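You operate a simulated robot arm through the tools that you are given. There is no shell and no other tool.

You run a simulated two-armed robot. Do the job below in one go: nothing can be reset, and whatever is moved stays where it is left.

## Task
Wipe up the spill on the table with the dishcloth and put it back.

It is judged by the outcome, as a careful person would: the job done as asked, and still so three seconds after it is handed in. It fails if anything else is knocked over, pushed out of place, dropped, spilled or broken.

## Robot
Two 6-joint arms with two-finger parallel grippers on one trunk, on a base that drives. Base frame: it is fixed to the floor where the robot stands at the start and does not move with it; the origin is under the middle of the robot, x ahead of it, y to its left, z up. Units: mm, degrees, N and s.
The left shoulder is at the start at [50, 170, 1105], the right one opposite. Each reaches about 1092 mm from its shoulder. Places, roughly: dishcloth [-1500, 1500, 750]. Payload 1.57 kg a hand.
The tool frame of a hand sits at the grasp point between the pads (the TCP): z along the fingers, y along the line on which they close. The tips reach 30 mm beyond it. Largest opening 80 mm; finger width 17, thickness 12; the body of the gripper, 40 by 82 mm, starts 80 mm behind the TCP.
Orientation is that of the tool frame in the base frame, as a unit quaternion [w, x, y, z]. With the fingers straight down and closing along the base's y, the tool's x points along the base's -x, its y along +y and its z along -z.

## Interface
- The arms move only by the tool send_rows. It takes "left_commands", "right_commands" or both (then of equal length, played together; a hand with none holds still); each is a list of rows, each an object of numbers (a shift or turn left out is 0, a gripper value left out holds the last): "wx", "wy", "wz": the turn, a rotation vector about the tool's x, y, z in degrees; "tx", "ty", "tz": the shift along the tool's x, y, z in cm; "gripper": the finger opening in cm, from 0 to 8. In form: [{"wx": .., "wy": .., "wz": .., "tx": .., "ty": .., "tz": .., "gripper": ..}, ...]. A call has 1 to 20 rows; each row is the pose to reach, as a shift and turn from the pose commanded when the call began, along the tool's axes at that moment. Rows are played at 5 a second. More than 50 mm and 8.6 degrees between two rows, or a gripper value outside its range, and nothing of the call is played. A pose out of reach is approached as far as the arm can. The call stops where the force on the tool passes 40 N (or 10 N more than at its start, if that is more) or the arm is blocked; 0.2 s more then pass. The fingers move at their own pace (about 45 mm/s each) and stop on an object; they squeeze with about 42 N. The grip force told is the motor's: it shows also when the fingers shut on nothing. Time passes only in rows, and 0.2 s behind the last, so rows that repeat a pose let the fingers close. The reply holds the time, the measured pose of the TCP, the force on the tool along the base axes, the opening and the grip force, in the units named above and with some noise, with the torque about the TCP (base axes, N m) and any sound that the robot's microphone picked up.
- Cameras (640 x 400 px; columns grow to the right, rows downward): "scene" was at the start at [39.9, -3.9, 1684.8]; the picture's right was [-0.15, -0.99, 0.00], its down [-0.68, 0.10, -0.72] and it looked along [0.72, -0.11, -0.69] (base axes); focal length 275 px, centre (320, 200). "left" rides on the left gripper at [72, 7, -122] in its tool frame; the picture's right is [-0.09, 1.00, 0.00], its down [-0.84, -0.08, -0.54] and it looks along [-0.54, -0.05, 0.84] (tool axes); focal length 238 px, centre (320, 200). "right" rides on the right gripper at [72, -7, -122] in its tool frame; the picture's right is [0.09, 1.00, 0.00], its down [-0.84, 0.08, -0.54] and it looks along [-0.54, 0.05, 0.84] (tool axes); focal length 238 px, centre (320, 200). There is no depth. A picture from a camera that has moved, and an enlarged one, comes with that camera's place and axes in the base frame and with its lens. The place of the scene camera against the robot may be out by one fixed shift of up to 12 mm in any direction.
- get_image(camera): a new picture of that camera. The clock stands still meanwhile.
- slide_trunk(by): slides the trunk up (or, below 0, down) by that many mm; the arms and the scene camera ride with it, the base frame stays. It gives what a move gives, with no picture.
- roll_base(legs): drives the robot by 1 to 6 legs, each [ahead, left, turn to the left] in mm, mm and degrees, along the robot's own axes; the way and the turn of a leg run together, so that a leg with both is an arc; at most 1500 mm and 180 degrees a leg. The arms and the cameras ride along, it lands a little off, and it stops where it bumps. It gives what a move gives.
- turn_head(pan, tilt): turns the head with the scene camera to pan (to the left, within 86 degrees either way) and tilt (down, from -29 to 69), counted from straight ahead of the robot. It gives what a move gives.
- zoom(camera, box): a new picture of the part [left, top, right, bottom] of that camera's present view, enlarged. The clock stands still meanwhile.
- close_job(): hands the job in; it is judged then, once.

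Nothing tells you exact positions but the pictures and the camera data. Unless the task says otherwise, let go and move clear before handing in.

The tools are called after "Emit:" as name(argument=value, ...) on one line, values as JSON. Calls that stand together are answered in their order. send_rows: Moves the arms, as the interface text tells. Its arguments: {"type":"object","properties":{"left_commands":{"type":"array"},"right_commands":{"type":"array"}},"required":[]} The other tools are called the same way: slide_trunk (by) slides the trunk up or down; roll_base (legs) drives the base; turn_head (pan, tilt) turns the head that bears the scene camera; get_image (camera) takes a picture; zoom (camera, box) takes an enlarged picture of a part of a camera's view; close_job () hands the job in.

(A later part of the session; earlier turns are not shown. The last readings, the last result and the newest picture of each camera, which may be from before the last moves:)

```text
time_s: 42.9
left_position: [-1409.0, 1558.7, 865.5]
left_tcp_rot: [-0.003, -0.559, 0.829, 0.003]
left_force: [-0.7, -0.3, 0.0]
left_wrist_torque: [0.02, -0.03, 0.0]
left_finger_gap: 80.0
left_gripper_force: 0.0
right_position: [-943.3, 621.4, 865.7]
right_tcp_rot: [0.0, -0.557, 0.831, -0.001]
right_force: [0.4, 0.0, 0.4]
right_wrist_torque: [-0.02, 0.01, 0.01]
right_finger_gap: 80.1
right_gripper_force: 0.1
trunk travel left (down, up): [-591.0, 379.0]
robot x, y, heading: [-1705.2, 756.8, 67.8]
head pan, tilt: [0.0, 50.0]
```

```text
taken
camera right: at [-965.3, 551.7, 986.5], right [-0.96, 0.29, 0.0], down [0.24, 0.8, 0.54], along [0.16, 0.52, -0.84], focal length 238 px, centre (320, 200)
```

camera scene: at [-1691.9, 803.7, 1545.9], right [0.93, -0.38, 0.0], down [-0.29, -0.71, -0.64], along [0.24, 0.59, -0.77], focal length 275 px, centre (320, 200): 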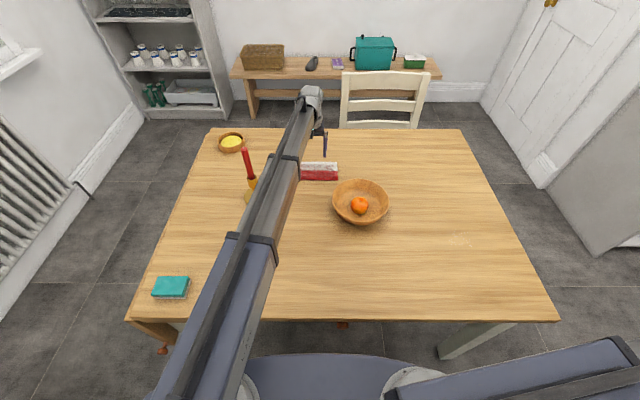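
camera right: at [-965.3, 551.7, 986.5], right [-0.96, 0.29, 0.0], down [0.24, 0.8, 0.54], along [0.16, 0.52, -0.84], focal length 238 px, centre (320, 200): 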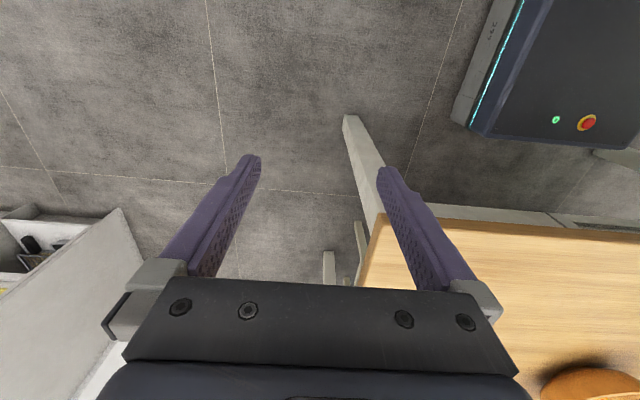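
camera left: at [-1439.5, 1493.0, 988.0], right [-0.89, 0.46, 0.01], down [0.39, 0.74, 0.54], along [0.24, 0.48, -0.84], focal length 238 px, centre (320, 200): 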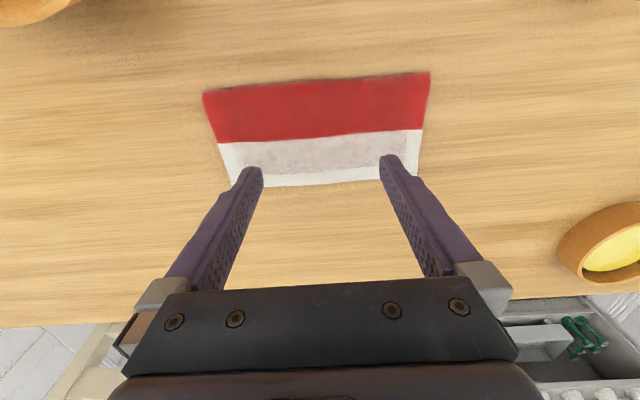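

All clear so far: the fingers are centred over the cloth, the right hand is beside the table corner. I'll lower another 60 mm.

Emit:
slide_trunk(by=-55)

Emit:
get_image(camera="left")

Emit:
get_image(camera="scene")

```text
time_s: 43.8
left_position: [-1408.0, 1557.9, 810.4]
left_tcp_rot: [-0.004, -0.558, 0.83, 0.005]
left_force: [0.0, 1.1, 0.1]
left_wrist_torque: [-0.01, 0.01, -0.01]
left_finger_gap: 80.2
left_gripper_force: 0.1
right_position: [-943.3, 620.9, 811.0]
right_tcp_rot: [0.0, -0.558, 0.83, -0.001]
right_force: [0.1, 0.9, 0.4]
right_wrist_torque: [-0.01, -0.03, -0.02]
right_finger_gap: 79.9
right_gripper_force: 0.0
trunk travel left (down, up): [-536.0, 434.0]
robot x, y, heading: [-1704.7, 761.1, 67.6]
head pan, tilt: [0.0, 50.0]
```

```text
taken
camera left: at [-1439.6, 1493.0, 933.0], right [-0.89, 0.46, 0.01], down [0.39, 0.74, 0.54], along [0.24, 0.48, -0.84], focal length 238 px, centre (320, 200)
```

left: 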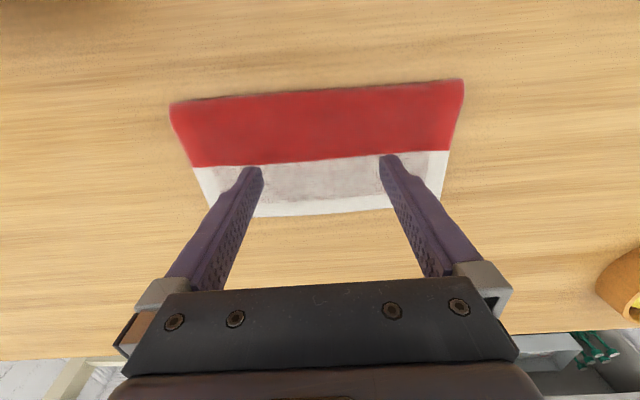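

```text
taken
camera scene: at [-1692.0, 803.6, 1490.9], right [0.93, -0.38, 0.0], down [-0.29, -0.71, -0.64], along [0.24, 0.59, -0.77], focal length 275 px, centre (320, 200)
```

scene: 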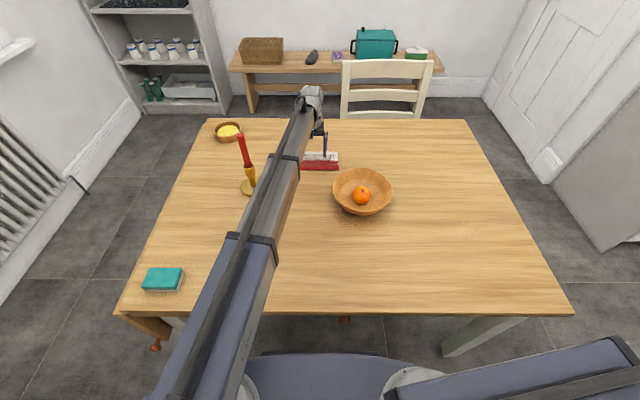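

The fingertips are now about 20 mm above the cloth. I'll zoom in from the head camera to judge the cloth's thickness and the remaining gap.

Emit:
zoom(camera="scene", box=[280, 120, 360, 180])

Emit:
zoom(camera="left", box=[150, 70, 480, 230])

```text
6.67 times, centred on (320, 150) of scene
camera zoom: at [-1692.0, 803.6, 1490.9], right [0.93, -0.38, 0.0], down [-0.29, -0.71, -0.64], along [0.24, 0.59, -0.77], focal length 1833 px, centre (320, 533)
```

zoom: 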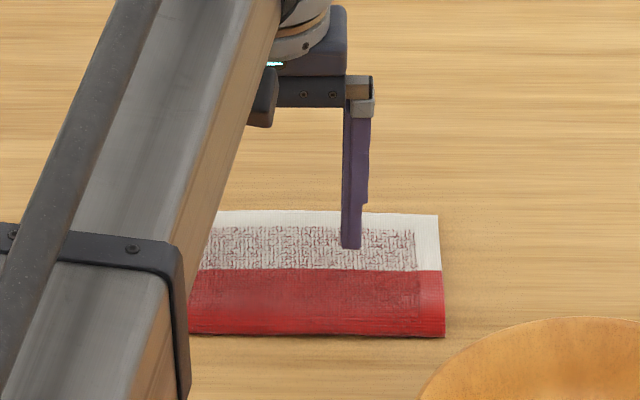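

```text
1.94 times, centred on (315, 150) of left
camera zoom: at [-1439.6, 1493.0, 933.0], right [-0.89, 0.46, 0.01], down [0.39, 0.74, 0.54], along [0.24, 0.48, -0.84], focal length 462 px, centre (330, 297)
```

zoom: 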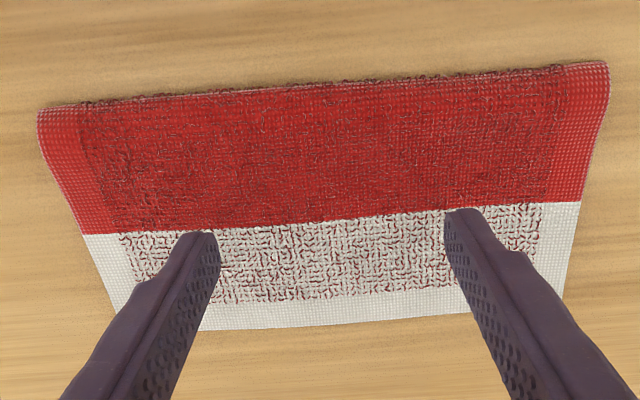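

The cloth looks to be about 10–15 mm thick. I'll lower in small steps until I feel light contact.

Emit:
slide_trunk(by=-12)

Emit:
slide_trunk(by=-5)

```text
time_s: 44.4
left_position: [-1408.7, 1556.9, 798.7]
left_tcp_rot: [-0.003, -0.559, 0.829, 0.005]
left_force: [-0.6, -0.5, 0.6]
left_wrist_torque: [-0.01, 0.0, -0.03]
left_finger_gap: 79.8
left_gripper_force: 0.1
right_position: [-943.7, 620.7, 797.5]
right_tcp_rot: [0.0, -0.558, 0.83, 0.0]
right_force: [1.1, 0.1, 0.6]
right_wrist_torque: [0.01, -0.03, -0.02]
right_finger_gap: 80.1
right_gripper_force: 0.0
trunk travel left (down, up): [-524.0, 446.0]
robot x, y, heading: [-1705.8, 761.7, 67.8]
head pan, tilt: [0.0, 50.0]
```

```text
time_s: 45.0
left_position: [-1409.2, 1558.1, 793.7]
left_tcp_rot: [-0.003, -0.559, 0.829, 0.004]
left_force: [1.0, 0.2, 0.6]
left_wrist_torque: [-0.01, 0.01, 0.01]
left_finger_gap: 80.0
left_gripper_force: 0.0
right_position: [-944.5, 619.6, 793.0]
right_tcp_rot: [0.001, -0.559, 0.829, 0.0]
right_force: [0.1, 0.9, 0.2]
right_wrist_torque: [0.01, -0.02, -0.01]
right_finger_gap: 80.1
right_gripper_force: 0.0
trunk travel left (down, up): [-519.0, 451.0]
robot x, y, heading: [-1705.4, 759.2, 67.9]
head pan, tilt: [0.0, 50.0]
```

No contact yet with tips at about z=763. Continuing down in small steps.

Emit:
slide_trunk(by=-4)

Emit:
slide_trunk(by=-3)

Emit:
get_image(camera="left")

Emit:
zoom(camera="scene", box=[280, 120, 360, 180])

```text
time_s: 45.5
left_position: [-1409.1, 1557.6, 788.1]
left_tcp_rot: [-0.003, -0.559, 0.829, 0.004]
left_force: [-0.5, 0.2, 1.3]
left_wrist_torque: [0.0, -0.03, -0.01]
left_finger_gap: 79.9
left_gripper_force: 0.0
right_position: [-943.1, 621.7, 788.6]
right_tcp_rot: [0.001, -0.557, 0.83, 0.0]
right_force: [0.0, -0.5, 0.0]
right_wrist_torque: [0.02, -0.01, 0.02]
right_finger_gap: 80.1
right_gripper_force: 0.2
trunk travel left (down, up): [-515.0, 455.0]
robot x, y, heading: [-1702.5, 759.2, 67.9]
head pan, tilt: [0.0, 50.0]
```

```text
time_s: 46.0
left_position: [-1408.2, 1557.8, 786.2]
left_tcp_rot: [-0.003, -0.558, 0.83, 0.004]
left_force: [0.4, -0.8, 5.7]
left_wrist_torque: [-0.04, -0.09, -0.01]
left_finger_gap: 80.0
left_gripper_force: 0.0
right_position: [-944.6, 620.5, 786.0]
right_tcp_rot: [0.0, -0.558, 0.83, 0.001]
right_force: [0.0, 0.2, -1.4]
right_wrist_torque: [-0.03, 0.02, -0.04]
right_finger_gap: 80.0
right_gripper_force: 0.1
trunk travel left (down, up): [-512.0, 458.0]
robot x, y, heading: [-1703.7, 763.2, 67.9]
head pan, tilt: [0.0, 50.0]
```

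```text
taken
camera left: at [-1439.6, 1492.9, 909.2], right [-0.89, 0.46, 0.01], down [0.39, 0.74, 0.54], along [0.24, 0.48, -0.84], focal length 238 px, centre (320, 200)
```

left: 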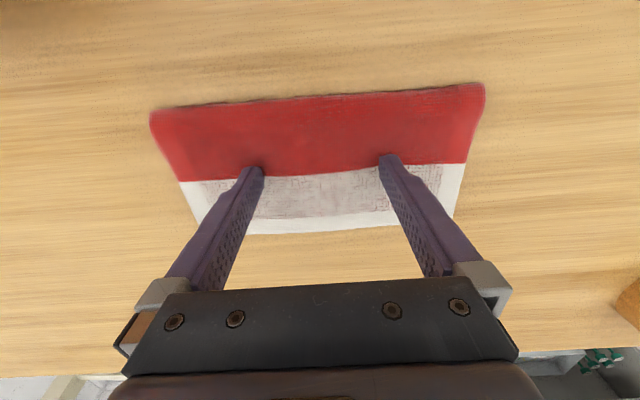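

```text
6.67 times, centred on (320, 150) of scene
camera zoom: at [-1692.0, 803.4, 1466.9], right [0.93, -0.38, 0.0], down [-0.29, -0.71, -0.64], along [0.24, 0.6, -0.77], focal length 1833 px, centre (320, 533)
```

zoom: 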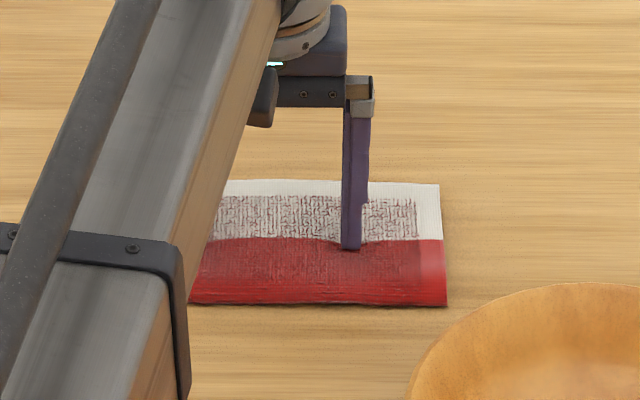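

There is light contact (5.7 N) and the cloth visibly dents, so it is soft. I'll close the fingers partway to see whether the cloth gathers between them.

Emit:
send_rows(left_commands=[{"gripper": 6}, {"gripper": 4.5}, {"gripper": 4.5}, {"gripper": 4.5}])

Emit:
get_image(camera="left")

Emit:
zoom(camera="scene", box=[280, 120, 360, 180])

```text
time_s: 47.0
left_position: [-1409.1, 1556.9, 786.5]
left_tcp_rot: [-0.002, -0.559, 0.829, 0.004]
left_force: [-0.7, -0.8, 4.2]
left_wrist_torque: [-0.05, -0.07, 0.01]
left_finger_gap: 43.9
left_gripper_force: 0.1
right_position: [-943.6, 620.6, 787.1]
right_tcp_rot: [0.0, -0.558, 0.83, 0.0]
right_force: [-0.4, 0.8, -0.1]
right_wrist_torque: [-0.01, 0.01, 0.0]
right_finger_gap: 79.9
right_gripper_force: 0.1
trunk travel left (down, up): [-512.0, 458.0]
robot x, y, heading: [-1703.6, 761.0, 68.0]
head pan, tilt: [0.0, 50.0]
```

```text
taken
camera left: at [-1439.6, 1492.8, 909.2], right [-0.89, 0.46, 0.01], down [0.39, 0.74, 0.54], along [0.24, 0.48, -0.84], focal length 238 px, centre (320, 200)
```

left: 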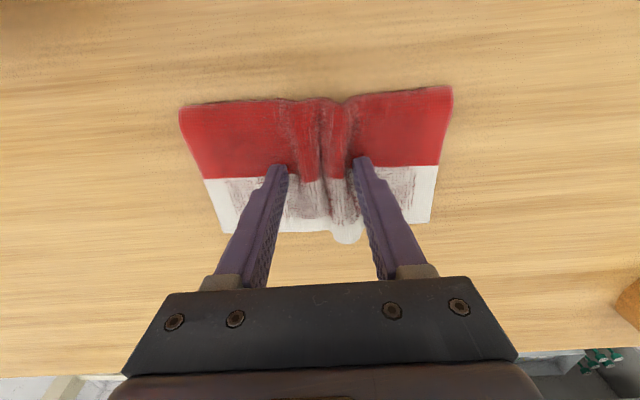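

```text
6.67 times, centred on (320, 150) of scene
camera zoom: at [-1692.0, 803.2, 1466.9], right [0.93, -0.38, 0.0], down [-0.29, -0.71, -0.64], along [0.24, 0.6, -0.77], focal length 1833 px, centre (320, 533)
```

zoom: 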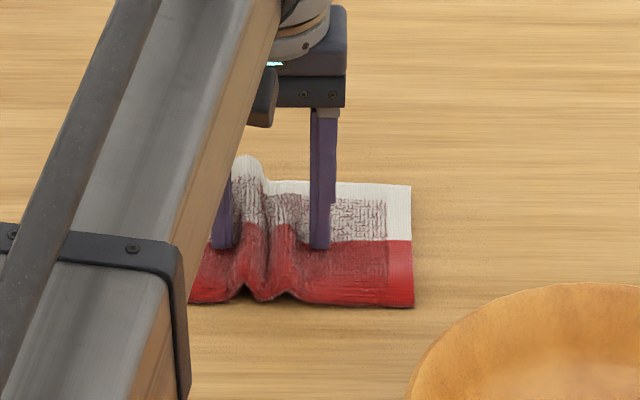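

The cloth gathers nicely between the fingers. I'll close fully to pinch the fold.

Emit:
send_rows(left_commands=[{"gripper": 3}, {"gripper": 1.5}, {"gripper": 0}, {"gripper": 0}, {"gripper": 0}, {"gripper": 0}])

Emit:
get_image(camera="left")

Emit:
zoom(camera="scene", box=[280, 120, 360, 180])

```text
time_s: 48.4
left_position: [-1409.0, 1558.1, 787.0]
left_tcp_rot: [-0.003, -0.558, 0.83, 0.004]
left_force: [0.0, 0.1, 10.0]
left_wrist_torque: [0.02, 0.06, 0.01]
left_finger_gap: 12.9
left_gripper_force: 29.2
right_position: [-944.0, 621.0, 786.7]
right_tcp_rot: [0.001, -0.558, 0.83, 0.001]
right_force: [0.2, -0.3, -0.2]
right_wrist_torque: [-0.01, 0.01, -0.01]
right_finger_gap: 80.2
right_gripper_force: 0.1
trunk travel left (down, up): [-512.0, 458.0]
robot x, y, heading: [-1706.8, 761.8, 67.8]
head pan, tilt: [0.0, 50.0]
```

```text
taken
camera left: at [-1439.8, 1492.5, 909.5], right [-0.89, 0.46, 0.01], down [0.39, 0.74, 0.54], along [0.24, 0.48, -0.84], focal length 238 px, centre (320, 200)
```

left: 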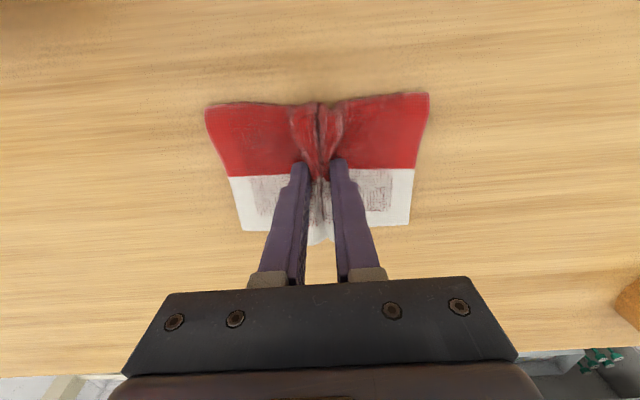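

```text
6.67 times, centred on (320, 150) of scene
camera zoom: at [-1692.2, 802.7, 1466.9], right [0.93, -0.38, 0.0], down [-0.29, -0.71, -0.64], along [0.24, 0.6, -0.77], focal length 1833 px, centre (320, 533)
```

zoom: 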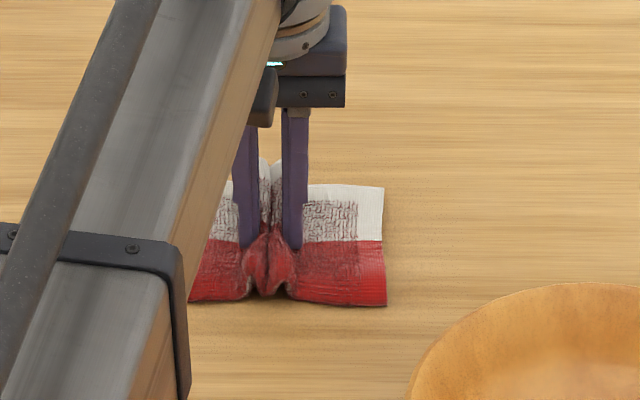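

The cloth is pinched (gap 12.9 mm, 29 N). I'll lift it with the trunk, first a bit to check the hold.

Emit:
slide_trunk(by=60)

Emit:
get_image(camera="left")

Emit:
get_image(camera="scene")

```text
time_s: 49.4
left_position: [-1408.9, 1558.6, 845.8]
left_tcp_rot: [-0.004, -0.559, 0.829, 0.005]
left_force: [0.2, -0.3, -1.1]
left_wrist_torque: [-0.01, 0.03, 0.0]
left_finger_gap: 12.2
left_gripper_force: 29.7
right_position: [-943.9, 620.5, 846.2]
right_tcp_rot: [0.0, -0.558, 0.83, 0.0]
right_force: [-0.1, -0.2, -0.4]
right_wrist_torque: [-0.02, 0.05, 0.0]
right_finger_gap: 80.2
right_gripper_force: 0.1
trunk travel left (down, up): [-572.0, 398.0]
robot x, y, heading: [-1702.1, 763.8, 67.4]
head pan, tilt: [0.0, 50.0]
```

```text
taken
camera left: at [-1439.3, 1493.1, 968.8], right [-0.89, 0.46, 0.01], down [0.39, 0.74, 0.54], along [0.24, 0.48, -0.84], focal length 238 px, centre (320, 200)
```

left: 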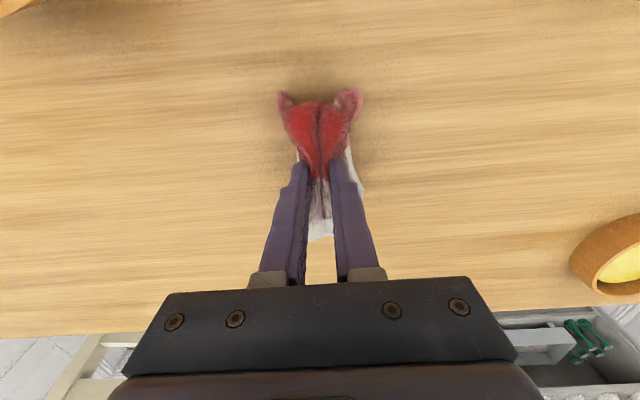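

```text
taken
camera scene: at [-1691.6, 803.8, 1526.8], right [0.93, -0.38, 0.0], down [-0.29, -0.71, -0.64], along [0.24, 0.59, -0.77], focal length 275 px, centre (320, 200)
```

scene: 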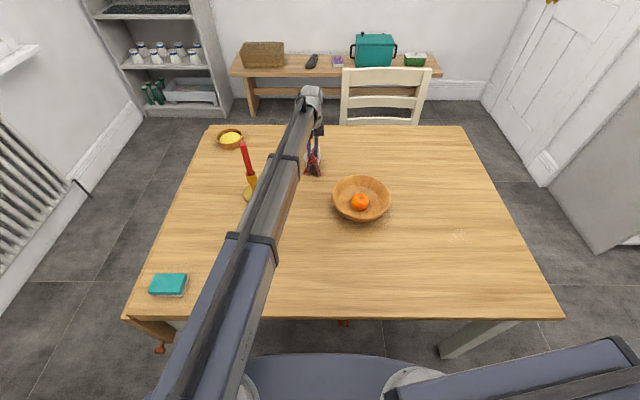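

The cloth is lifted and hanging from the fingers. I'll raise further to carry it over well above the bowl.

Emit:
slide_trunk(by=150)

Emit:
zoom(camera="scene", box=[250, 60, 410, 260])

```text
time_s: 51.2
left_position: [-1408.4, 1557.4, 995.4]
left_tcp_rot: [-0.003, -0.558, 0.83, 0.005]
left_force: [0.9, -0.1, -0.4]
left_wrist_torque: [0.01, 0.0, 0.02]
left_finger_gap: 12.3
left_gripper_force: 29.1
right_position: [-943.9, 620.6, 996.5]
right_tcp_rot: [0.0, -0.557, 0.83, 0.001]
right_force: [0.1, -0.3, -1.1]
right_wrist_torque: [-0.01, 0.05, 0.0]
right_finger_gap: 79.9
right_gripper_force: 0.0
trunk travel left (down, up): [-722.0, 248.0]
robot x, y, heading: [-1701.6, 761.1, 67.6]
head pan, tilt: [0.0, 50.0]
```

```text
2.00 times, centred on (330, 160) of scene
camera zoom: at [-1691.7, 803.8, 1676.8], right [0.93, -0.38, 0.0], down [-0.29, -0.71, -0.64], along [0.24, 0.59, -0.77], focal length 550 px, centre (300, 280)
```

zoom: 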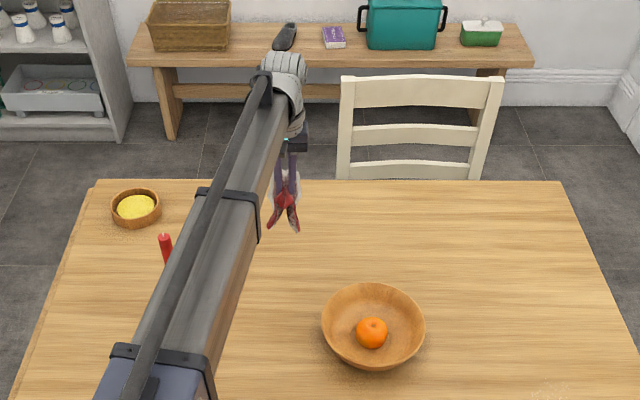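

The cloth is held well at z≈995, hanging clear of everything. I'll carry it across, above the bowl, to over the spill at [-1072, 1075].

Emit:
send_rows(left_commands=[{"tx": 2.2, "ty": -3.5, "gripper": 0}, {"tx": 4.5, "ty": -7}, {"tx": 6.8, "ty": -10.5}, {"tx": 9.1, "ty": -14}, {"tx": 11.4, "ty": -17.5}, {"tx": 13.7, "ty": -21}, {"tx": 16, "ty": -24.5}, {"tx": 18.3, "ty": -28}, {"tx": 20.6, "ty": -31.5}, {"tx": 22.9, "ty": -35}, {"tx": 25.2, "ty": -38.5}, {"tx": 27.5, "ty": -42}, {"tx": 29.8, "ty": -45.5}, {"tx": 32, "ty": -49.3}])

Emit:
get_image(camera="scene")

Emit:
get_image(camera="left")

```text
time_s: 54.2
left_position: [-1071.2, 1075.0, 996.3]
left_tcp_rot: [-0.003, -0.559, 0.829, 0.004]
left_force: [0.4, 0.3, 0.2]
left_wrist_torque: [-0.02, 0.02, 0.04]
left_finger_gap: 12.2
left_gripper_force: 29.4
left hand out of reach, approached as far as the arm can: row 10, 11, 12, 13, 14
right_position: [-942.6, 620.1, 996.0]
right_tcp_rot: [-0.001, -0.558, 0.83, 0.0]
right_force: [-0.9, 1.0, -0.3]
right_wrist_torque: [0.0, 0.02, -0.01]
right_finger_gap: 80.0
right_gripper_force: 0.0
trunk travel left (down, up): [-722.0, 248.0]
robot x, y, heading: [-1699.2, 762.4, 67.7]
head pan, tilt: [0.0, 50.0]
```

```text
taken
camera scene: at [-1691.2, 803.1, 1676.8], right [0.93, -0.38, 0.0], down [-0.29, -0.71, -0.64], along [0.24, 0.6, -0.77], focal length 275 px, centre (320, 200)
```

scene: 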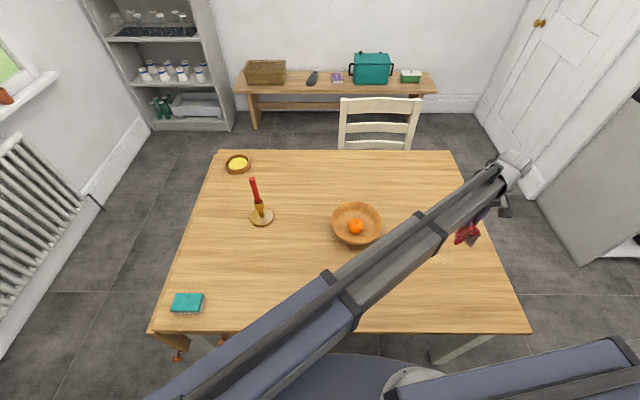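

```text
taken
camera left: at [-1102.2, 1010.7, 1118.7], right [-0.89, 0.46, 0.01], down [0.39, 0.74, 0.54], along [0.24, 0.48, -0.84], focal length 238 px, centre (320, 200)
```

left: 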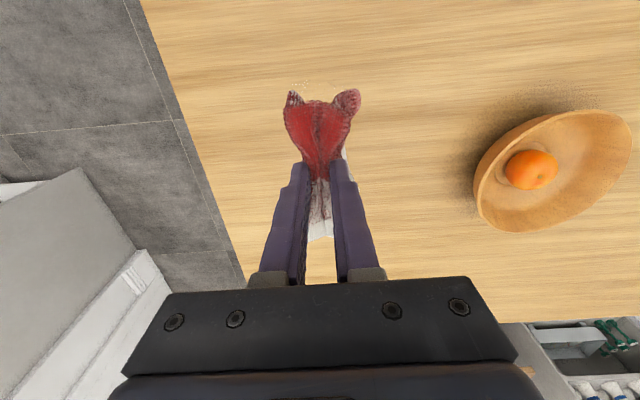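

The hand is over the spill and the arm's line is about 300 mm from the bowl. I'll lower the trunk in steps to bring the cloth down on the spill.

Emit:
slide_trunk(by=-140)

Emit:
get_image(camera="scene")

Emit:
get_image(camera="left")

```text
time_s: 55.8
left_position: [-1072.1, 1075.3, 856.6]
left_tcp_rot: [-0.003, -0.558, 0.83, 0.003]
left_force: [0.4, 0.5, 0.4]
left_wrist_torque: [-0.02, 0.06, -0.02]
left_finger_gap: 12.2
left_gripper_force: 29.9
right_position: [-943.7, 620.6, 855.9]
right_tcp_rot: [0.0, -0.558, 0.83, 0.0]
right_force: [-0.3, 0.3, -0.1]
right_wrist_torque: [0.03, 0.0, 0.0]
right_finger_gap: 79.9
right_gripper_force: 0.0
trunk travel left (down, up): [-582.0, 388.0]
robot x, y, heading: [-1704.5, 757.4, 67.7]
head pan, tilt: [0.0, 50.0]
```

```text
taken
camera scene: at [-1691.9, 803.7, 1536.9], right [0.93, -0.38, 0.0], down [-0.29, -0.71, -0.64], along [0.24, 0.59, -0.77], focal length 275 px, centre (320, 200)
```

scene: 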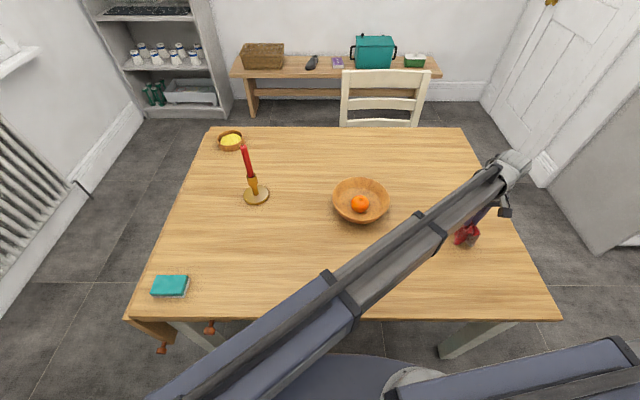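

```text
taken
camera left: at [-1103.1, 1011.4, 979.0], right [-0.89, 0.46, 0.01], down [0.39, 0.74, 0.54], along [0.24, 0.48, -0.84], focal length 238 px, centre (320, 200)
```

left: 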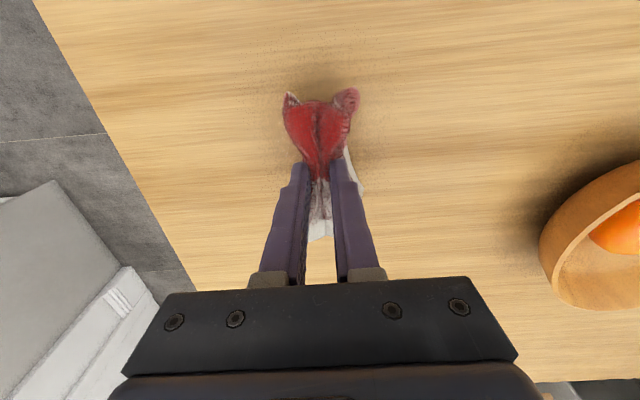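

The cloth is right above the spill. Lowering further, watching the force.

Emit:
slide_trunk(by=-45)

Emit:
get_image(camera="left")

Emit:
zoom(camera="scene", box=[400, 120, 560, 280])

```text
time_s: 56.7
left_position: [-1072.1, 1076.8, 811.4]
left_tcp_rot: [-0.003, -0.558, 0.83, 0.005]
left_force: [0.9, 0.6, 0.0]
left_wrist_torque: [0.01, 0.04, -0.02]
left_finger_gap: 12.6
left_gripper_force: 29.7
right_position: [-943.3, 619.8, 812.4]
right_tcp_rot: [0.0, -0.558, 0.83, 0.0]
right_force: [-0.5, 0.0, 0.3]
right_wrist_torque: [0.0, 0.03, 0.04]
right_finger_gap: 79.9
right_gripper_force: 0.0
trunk travel left (down, up): [-537.0, 433.0]
robot x, y, heading: [-1707.9, 761.5, 67.9]
head pan, tilt: [0.0, 50.0]
```

```text
taken
camera left: at [-1103.2, 1011.4, 934.0], right [-0.89, 0.46, 0.01], down [0.39, 0.74, 0.54], along [0.24, 0.48, -0.84], focal length 238 px, centre (320, 200)
```

left: 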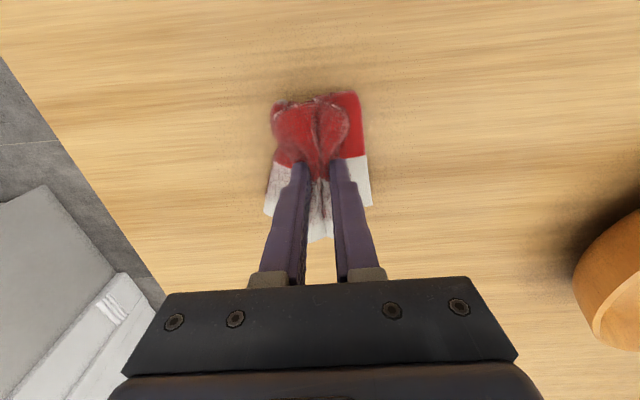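

```text
2.50 times, centred on (480, 200) of scene
camera zoom: at [-1692.0, 803.7, 1491.9], right [0.93, -0.38, 0.0], down [-0.29, -0.71, -0.64], along [0.24, 0.59, -0.77], focal length 687 px, centre (-80, 200)
```

zoom: 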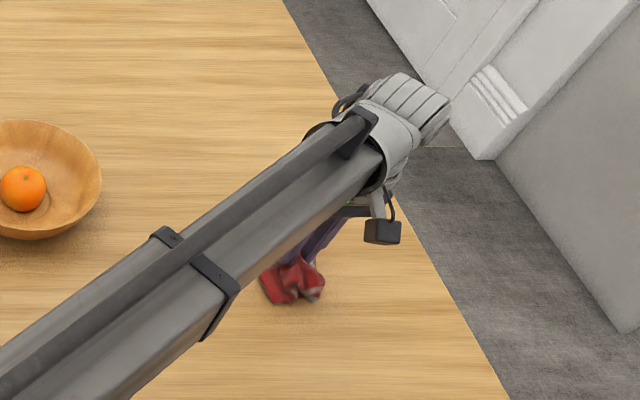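

The cloth's wings are spreading onto the table. I'll press down a little more until light contact force shows.

Emit:
slide_trunk(by=-14)

Emit:
slide_trunk(by=-6)

Emit:
get_image(camera="left")

```text
time_s: 57.3
left_position: [-1072.7, 1075.9, 796.9]
left_tcp_rot: [-0.003, -0.559, 0.829, 0.004]
left_force: [0.8, -0.7, 4.0]
left_wrist_torque: [0.0, 0.0, 0.02]
left_finger_gap: 12.3
left_gripper_force: 29.2
right_position: [-942.8, 620.9, 796.2]
right_tcp_rot: [0.0, -0.558, 0.83, 0.001]
right_force: [0.1, -1.1, 0.0]
right_wrist_torque: [0.01, 0.01, -0.02]
right_finger_gap: 79.9
right_gripper_force: 0.1
trunk travel left (down, up): [-523.0, 447.0]
robot x, y, heading: [-1705.1, 760.0, 67.9]
head pan, tilt: [0.0, 50.0]
```

```text
time_s: 57.9
left_position: [-1071.1, 1075.5, 793.3]
left_tcp_rot: [-0.002, -0.558, 0.83, 0.003]
left_force: [2.6, -1.3, 24.4]
left_wrist_torque: [-0.02, -0.05, 0.02]
left_finger_gap: 12.5
left_gripper_force: 29.9
right_position: [-944.2, 620.3, 792.2]
right_tcp_rot: [0.002, -0.557, 0.83, 0.0]
right_force: [0.6, -0.2, 0.1]
right_wrist_torque: [0.0, -0.01, -0.01]
right_finger_gap: 80.3
right_gripper_force: 0.1
trunk travel left (down, up): [-517.0, 453.0]
robot x, y, heading: [-1702.9, 760.9, 68.1]
head pan, tilt: [0.0, 50.0]
```

```text
taken
camera left: at [-1103.7, 1010.6, 915.1], right [-0.89, 0.46, 0.01], down [0.39, 0.74, 0.54], along [0.24, 0.48, -0.84], focal length 238 px, centre (320, 200)
```

left: 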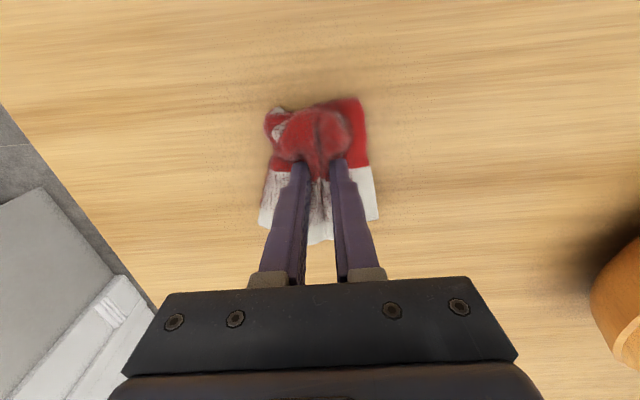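

Contact is a bit strong at 24 N, so I'll ease up 3 mm, then wipe in an overlapping back-and-forth pattern over the spill.

Emit:
slide_trunk(by=2.5)

Emit:
send_rows(left_commands=[{"tx": -1.5, "ty": -2}, {"tx": -3, "ty": -4}, {"tx": -4.5, "ty": -6}, {"tx": -4.5, "ty": -3}, {"tx": -4.5, "ty": 0}, {"tx": -4.5, "ty": 3}, {"tx": -4.5, "ty": 6}, {"tx": -2.2, "ty": 6}, {"tx": -2.2, "ty": 3}, {"tx": -2.2, "ty": 0}, {"tx": -2.2, "ty": -3}, {"tx": -2.2, "ty": -6}, {"tx": 0, "ty": -6}, {"tx": 0, "ty": -3}, {"tx": 0, "ty": 0}, {"tx": 0, "ty": 3}, {"tx": 0, "ty": 6}])

Emit:
get_image(camera="left")

```text
time_s: 58.4
left_position: [-1073.5, 1075.8, 794.3]
left_tcp_rot: [-0.002, -0.559, 0.829, 0.005]
left_force: [0.7, -1.6, 12.9]
left_wrist_torque: [-0.04, 0.01, 0.01]
left_finger_gap: 12.3
left_gripper_force: 29.2
right_position: [-945.2, 620.8, 794.8]
right_tcp_rot: [0.001, -0.558, 0.83, 0.0]
right_force: [0.2, 0.1, -0.2]
right_wrist_torque: [0.02, -0.01, 0.05]
right_finger_gap: 80.0
right_gripper_force: 0.1
trunk travel left (down, up): [-519.0, 451.0]
robot x, y, heading: [-1701.2, 760.1, 67.7]
head pan, tilt: [0.0, 50.0]
```

```text
time_s: 62.0
left_position: [-1129.5, 1099.2, 794.3]
left_tcp_rot: [-0.003, -0.559, 0.829, 0.005]
left_force: [1.0, -0.5, 1.9]
left_wrist_torque: [-0.02, 0.0, 0.01]
left_finger_gap: 12.6
left_gripper_force: 29.7
right_position: [-943.4, 620.0, 794.2]
right_tcp_rot: [-0.001, -0.557, 0.83, 0.0]
right_force: [-0.1, -0.5, -0.5]
right_wrist_torque: [0.01, -0.05, 0.0]
right_finger_gap: 79.9
right_gripper_force: 0.1
trunk travel left (down, up): [-519.0, 451.0]
robot x, y, heading: [-1705.0, 759.8, 67.7]
head pan, tilt: [0.0, 50.0]
```

```text
taken
camera left: at [-1160.6, 1033.9, 916.5], right [-0.89, 0.46, 0.01], down [0.39, 0.74, 0.54], along [0.24, 0.48, -0.84], focal length 238 px, centre (320, 200)
```

left: 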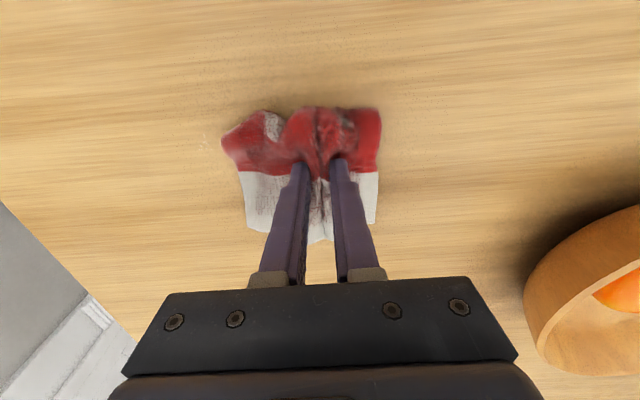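

The wad settled (only 2 N now) and a small trace may remain at the left in the picture. I'll press slightly more and continue wiping the nearer half and repeat.

Emit:
slide_trunk(by=-4)

Emit:
send_rows(left_commands=[{"tx": 2.2, "ty": 0}, {"tx": 2.2, "ty": -3}, {"tx": 2.2, "ty": -6}, {"tx": 2.2, "ty": -9}, {"tx": 2.2, "ty": -12}, {"tx": 4.5, "ty": -12}, {"tx": 4.5, "ty": -9}, {"tx": 4.5, "ty": -6}, {"tx": 4.5, "ty": -3}, {"tx": 4.5, "ty": 0}, {"tx": 2, "ty": 0}, {"tx": 0, "ty": 0}, {"tx": 0, "ty": -3}, {"tx": 0, "ty": -6}, {"tx": 0, "ty": -9}, {"tx": 0, "ty": -12}, {"tx": -2.2, "ty": -12}, {"tx": -2.2, "ty": -9}, {"tx": -2.2, "ty": -6}, {"tx": -2.2, "ty": -3}])

Emit:
get_image(camera="left")

```text
time_s: 62.5
left_position: [-1129.3, 1098.8, 790.8]
left_tcp_rot: [-0.003, -0.558, 0.83, 0.004]
left_force: [-0.8, 0.0, 13.9]
left_wrist_torque: [-0.01, 0.03, 0.01]
left_finger_gap: 12.4
left_gripper_force: 29.1
right_position: [-943.9, 620.9, 790.2]
right_tcp_rot: [0.001, -0.557, 0.83, 0.0]
right_force: [0.3, 0.5, -0.2]
right_wrist_torque: [0.0, 0.0, -0.01]
right_finger_gap: 80.1
right_gripper_force: 0.1
trunk travel left (down, up): [-515.0, 455.0]
robot x, y, heading: [-1703.9, 759.8, 67.8]
head pan, tilt: [0.0, 50.0]
```

```text
time_s: 66.7
left_position: [-1095.1, 1109.8, 791.3]
left_tcp_rot: [-0.002, -0.559, 0.829, 0.005]
left_force: [2.4, -0.9, 12.4]
left_wrist_torque: [-0.05, -0.08, -0.02]
left_finger_gap: 12.2
left_gripper_force: 29.7
left hand out of reach, approached as far as the arm can: row 4
right_position: [-944.6, 620.1, 790.2]
right_tcp_rot: [0.001, -0.557, 0.83, -0.001]
right_force: [-0.2, 0.5, -0.4]
right_wrist_torque: [0.02, 0.03, 0.0]
right_finger_gap: 80.2
right_gripper_force: 0.1
trunk travel left (down, up): [-515.0, 455.0]
robot x, y, heading: [-1704.3, 760.8, 67.7]
head pan, tilt: [0.0, 50.0]
```

```text
taken
camera left: at [-1126.3, 1044.5, 912.8], right [-0.89, 0.46, 0.01], down [0.39, 0.74, 0.54], along [0.24, 0.48, -0.84], focal length 238 px, centre (320, 200)
```

left: 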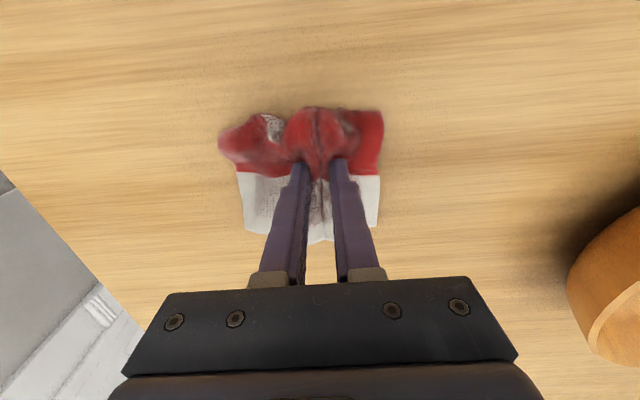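

Wiping done over the whole area at 12–14 N. I'll lift up and inspect the table surface for any residue.

Emit:
slide_trunk(by=206)

Emit:
send_rows(left_commands=[{"tx": 3, "ty": 3}, {"tx": 6, "ty": 6}, {"tx": 6, "ty": 9}])

Emit:
get_image(camera="left")

Emit:
get_image(camera="scene")

```text
time_s: 69.0
left_position: [-1094.4, 1110.3, 995.6]
left_tcp_rot: [-0.003, -0.559, 0.829, 0.004]
left_force: [0.2, -0.3, -1.0]
left_wrist_torque: [0.01, 0.02, 0.0]
left_finger_gap: 12.6
left_gripper_force: 29.4
right_position: [-943.1, 620.7, 995.8]
right_tcp_rot: [0.0, -0.557, 0.831, -0.001]
right_force: [0.8, -0.5, 0.0]
right_wrist_torque: [0.0, 0.03, 0.05]
right_finger_gap: 80.1
right_gripper_force: 0.0
trunk travel left (down, up): [-721.0, 249.0]
robot x, y, heading: [-1704.8, 760.8, 67.9]
head pan, tilt: [0.0, 50.0]
```

```text
time_s: 69.8
left_position: [-1201.3, 1088.5, 995.4]
left_tcp_rot: [-0.003, -0.558, 0.829, 0.004]
left_force: [0.8, -0.2, -1.4]
left_wrist_torque: [-0.03, 0.03, -0.01]
left_finger_gap: 12.4
left_gripper_force: 28.8
right_position: [-943.8, 621.0, 996.3]
right_tcp_rot: [0.0, -0.558, 0.83, 0.0]
right_force: [0.1, -0.2, -0.2]
right_wrist_torque: [0.01, 0.03, -0.01]
right_finger_gap: 79.9
right_gripper_force: 0.0
trunk travel left (down, up): [-721.0, 249.0]
robot x, y, heading: [-1705.3, 761.5, 67.9]
head pan, tilt: [0.0, 50.0]
```

```text
taken
camera left: at [-1232.0, 1023.8, 1118.5], right [-0.89, 0.46, 0.01], down [0.39, 0.74, 0.54], along [0.24, 0.48, -0.84], focal length 238 px, centre (320, 200)
```

left: 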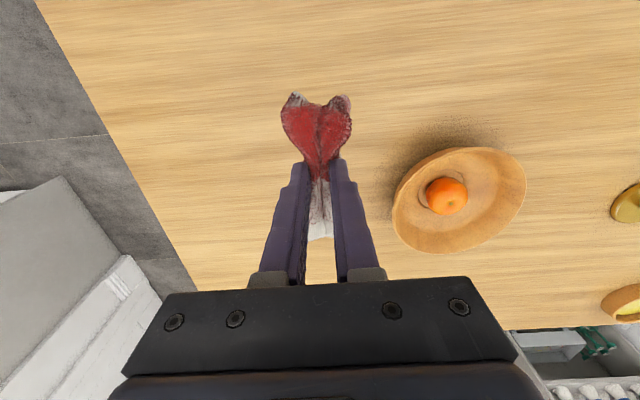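

```text
taken
camera scene: at [-1692.3, 804.0, 1676.4], right [0.93, -0.38, 0.0], down [-0.29, -0.71, -0.64], along [0.24, 0.59, -0.77], focal length 275 px, centre (320, 200)
```

scene: 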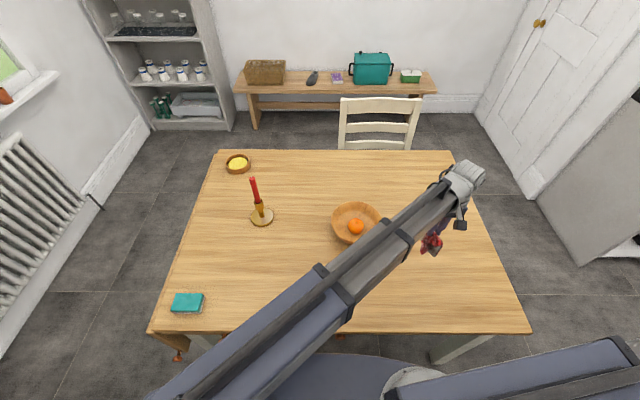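

I'll zoom in on the wiped area from both cameras to check that the spill is gone.

Emit:
zoom(camera="left", box=[120, 60, 300, 220])

Emit:
zoom(camera="scene", box=[380, 210, 520, 310])

Emit:
get_image(camera="right")

```text
2.50 times, centred on (210, 140) of left
camera zoom: at [-1232.0, 1023.8, 1118.5], right [-0.89, 0.46, 0.01], down [0.39, 0.74, 0.54], along [0.24, 0.48, -0.84], focal length 596 px, centre (595, 350)
```

zoom: 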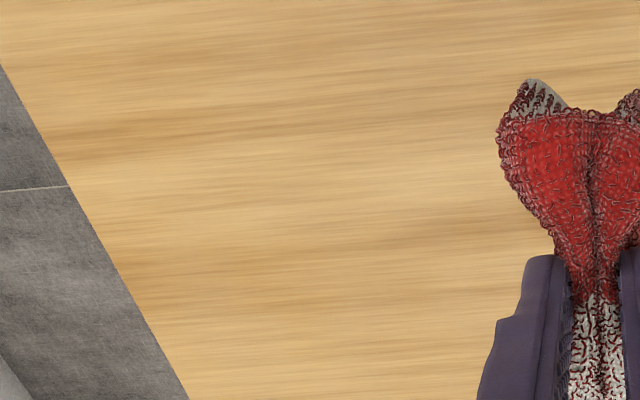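

```text
4.00 times, centred on (450, 260) of scene
camera zoom: at [-1692.3, 804.0, 1676.4], right [0.93, -0.38, 0.0], down [-0.29, -0.71, -0.64], along [0.24, 0.59, -0.77], focal length 1100 px, centre (-200, -40)
```

zoom: 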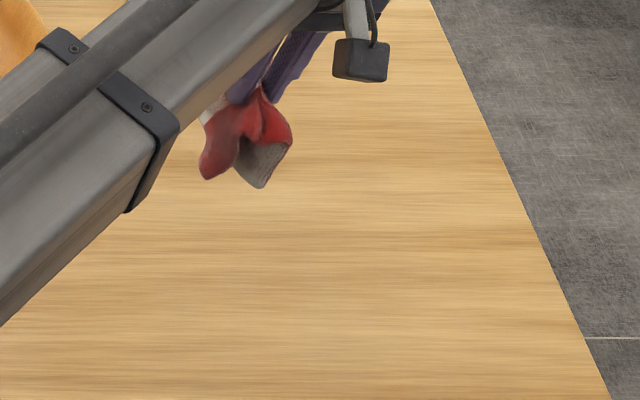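

```text
taken
camera right: at [-965.7, 551.8, 1117.2], right [-0.96, 0.29, 0.0], down [0.24, 0.8, 0.54], along [0.16, 0.52, -0.84], focal length 238 px, centre (320, 200)
```

right: 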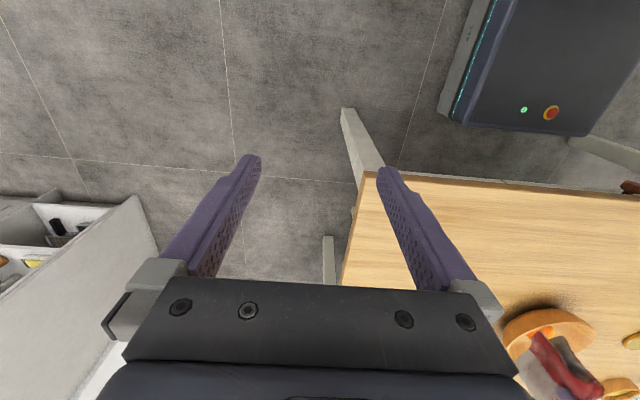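

The area looks clean. One closer zoom at the exact former spill spot to be sure.

Emit:
zoom(camera="left", box=[190, 95, 275, 175])

Emit:
zoom(camera="scene", box=[410, 235, 480, 285])

```text
5.00 times, centred on (232, 135) of left
camera zoom: at [-1232.0, 1023.8, 1118.5], right [-0.89, 0.46, 0.01], down [0.39, 0.74, 0.54], along [0.24, 0.48, -0.84], focal length 1192 px, centre (758, 525)
```

zoom: 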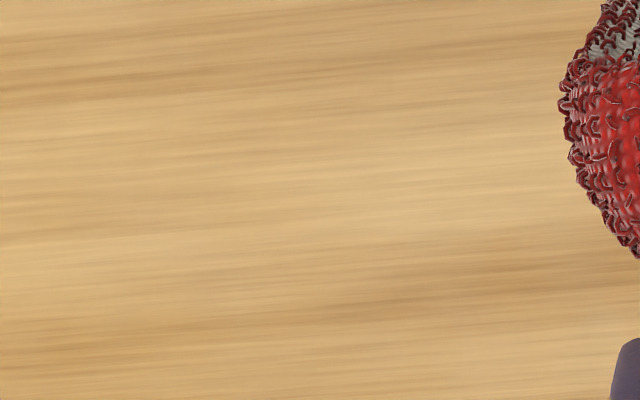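

```text
8.00 times, centred on (445, 260) of scene
camera zoom: at [-1692.3, 804.0, 1676.4], right [0.93, -0.38, 0.0], down [-0.29, -0.71, -0.64], along [0.24, 0.59, -0.77], focal length 2199 px, centre (-680, -280)
```

zoom: 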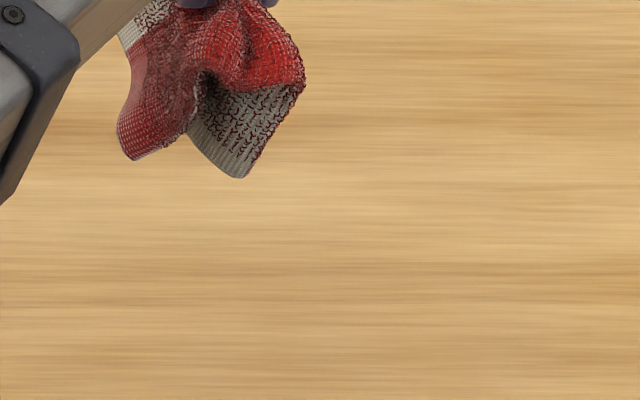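

The spot looks clean with no puddle outline left. I'll carry the cloth back over its original place at [-1408, 1557] and then check the wiped area unobstructed.

Emit:
send_rows(left_commands=[{"tx": -2.97, "ty": 3.07, "gripper": 0}, {"tx": -5.93, "ty": 6.15}, {"tx": -8.9, "ty": 9.2}, {"tx": -11.9, "ty": 12.3}, {"tx": -14.8, "ty": 15.4}, {"tx": -17.8, "ty": 18.45}, {"tx": -20.8, "ty": 21.5}, {"tx": -23.7, "ty": 24.6}, {"tx": -26.7, "ty": 27.7}, {"tx": -29.7, "ty": 30.75}, {"tx": -32.6, "ty": 33.8}, {"tx": -35.6, "ty": 36.9}, {"tx": -35.6, "ty": 36.9}])

Emit:
get_image(camera="scene")

Emit:
zoom(camera="scene", box=[390, 210, 500, 300])

Emit:
get_image(camera="left")

```text
time_s: 72.5
left_position: [-1410.4, 1558.4, 997.1]
left_tcp_rot: [-0.003, -0.559, 0.829, 0.004]
left_force: [0.1, -1.1, -0.2]
left_wrist_torque: [0.0, 0.04, 0.02]
left_finger_gap: 12.4
left_gripper_force: 30.0
left hand out of reach, approached as far as the arm can: row 8, 9, 10, 11, 12, 13
right_position: [-943.5, 620.3, 995.3]
right_tcp_rot: [0.001, -0.558, 0.83, 0.0]
right_force: [-0.1, -0.7, 0.3]
right_wrist_torque: [-0.01, 0.01, -0.01]
right_finger_gap: 80.2
right_gripper_force: 0.2
trunk travel left (down, up): [-721.0, 249.0]
robot x, y, heading: [-1703.2, 760.9, 67.7]
head pan, tilt: [0.0, 50.0]
```

```text
taken
camera scene: at [-1691.6, 803.3, 1676.4], right [0.93, -0.38, 0.0], down [-0.29, -0.71, -0.64], along [0.24, 0.6, -0.77], focal length 275 px, centre (320, 200)
```

scene: 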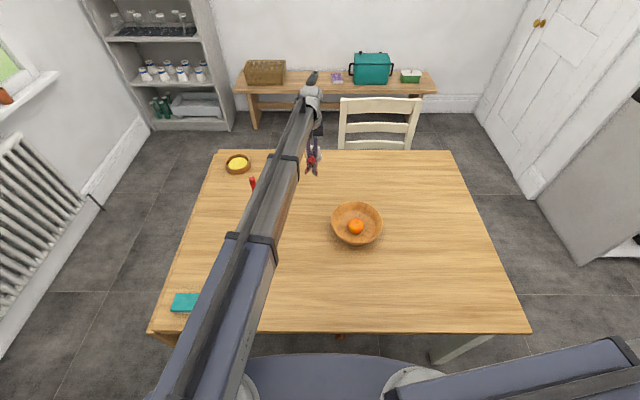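

```text
4.44 times, centred on (445, 255) of scene
camera zoom: at [-1691.6, 803.3, 1676.4], right [0.93, -0.38, 0.0], down [-0.29, -0.71, -0.64], along [0.24, 0.6, -0.77], focal length 1222 px, centre (-236, -44)
```

zoom: 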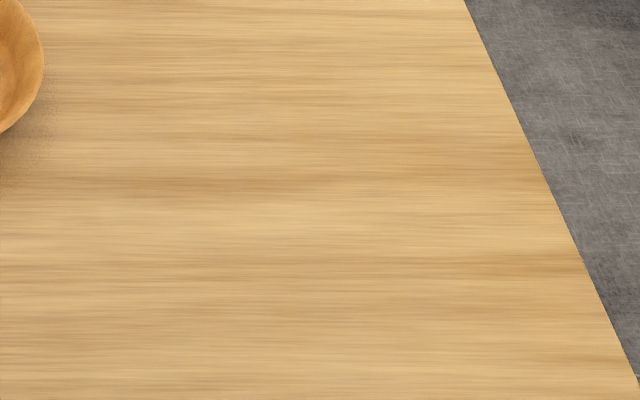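

```text
taken
camera left: at [-1441.6, 1492.8, 1118.5], right [-0.89, 0.46, 0.01], down [0.39, 0.74, 0.54], along [0.24, 0.48, -0.84], focal length 238 px, centre (320, 200)
```

left: 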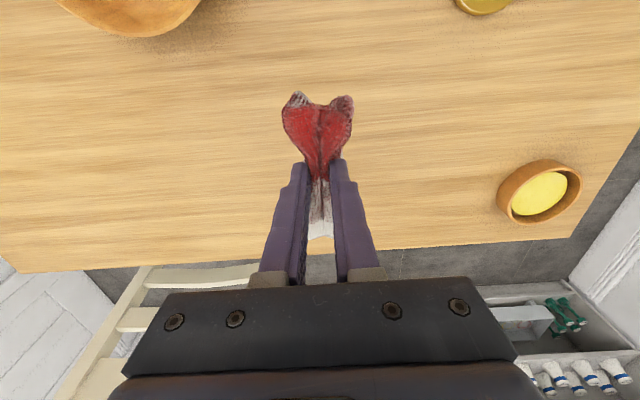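

The wiped area is clean. Now I'll lower the cloth back onto its original place in gradual steps so its two wings spread outward.

Emit:
slide_trunk(by=-135)

Emit:
slide_trunk(by=-20)

Emit:
get_image(camera="left")

Emit:
zoom(camera="scene", box=[260, 90, 380, 190])

```text
time_s: 74.2
left_position: [-1410.3, 1558.1, 860.5]
left_tcp_rot: [-0.003, -0.559, 0.829, 0.004]
left_force: [-0.5, 0.5, -0.6]
left_wrist_torque: [0.02, 0.0, 0.0]
left_finger_gap: 12.4
left_gripper_force: 29.0
right_position: [-943.0, 620.8, 861.2]
right_tcp_rot: [0.0, -0.557, 0.83, 0.001]
right_force: [0.4, -0.6, -0.4]
right_wrist_torque: [0.0, 0.01, 0.02]
right_finger_gap: 80.4
right_gripper_force: 0.1
trunk travel left (down, up): [-586.0, 384.0]
robot x, y, heading: [-1702.2, 763.5, 67.8]
head pan, tilt: [0.0, 50.0]
```

```text
time_s: 74.8
left_position: [-1410.3, 1557.2, 841.8]
left_tcp_rot: [-0.003, -0.558, 0.83, 0.004]
left_force: [0.2, 0.0, 0.1]
left_wrist_torque: [0.01, 0.0, 0.02]
left_finger_gap: 12.6
left_gripper_force: 29.2
right_position: [-944.1, 621.1, 840.4]
right_tcp_rot: [0.0, -0.558, 0.83, -0.001]
right_force: [-0.8, -0.3, 1.1]
right_wrist_torque: [0.02, -0.02, -0.01]
right_finger_gap: 79.9
right_gripper_force: 0.0
trunk travel left (down, up): [-566.0, 404.0]
robot x, y, heading: [-1703.8, 758.1, 67.8]
head pan, tilt: [0.0, 50.0]
```

```text
taken
camera left: at [-1441.6, 1492.8, 963.4], right [-0.89, 0.46, 0.01], down [0.39, 0.74, 0.54], along [0.24, 0.48, -0.84], focal length 238 px, centre (320, 200)
```

left: 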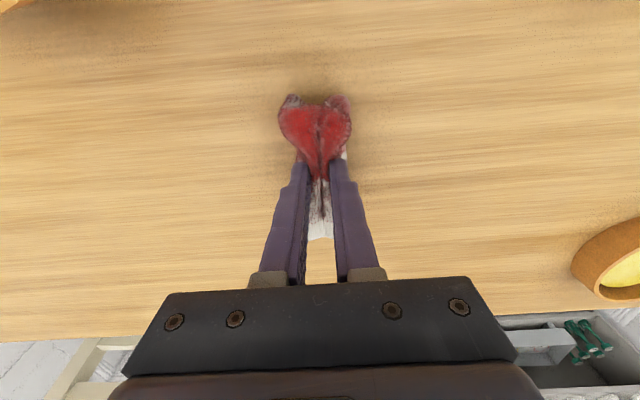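

```text
4.00 times, centred on (320, 140) of scene
camera zoom: at [-1692.0, 803.7, 1521.3], right [0.93, -0.38, 0.0], down [-0.29, -0.71, -0.64], along [0.24, 0.59, -0.77], focal length 1100 px, centre (320, 440)
```

zoom: 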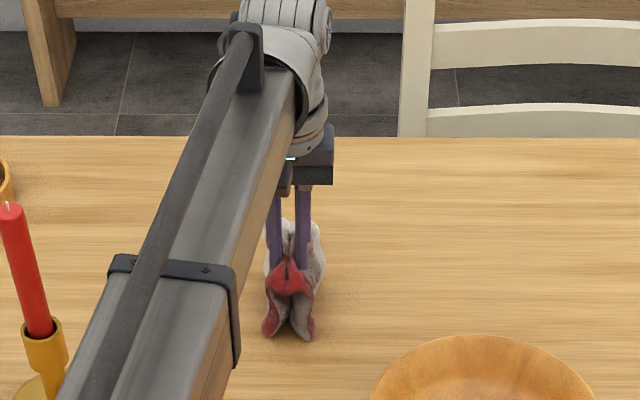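

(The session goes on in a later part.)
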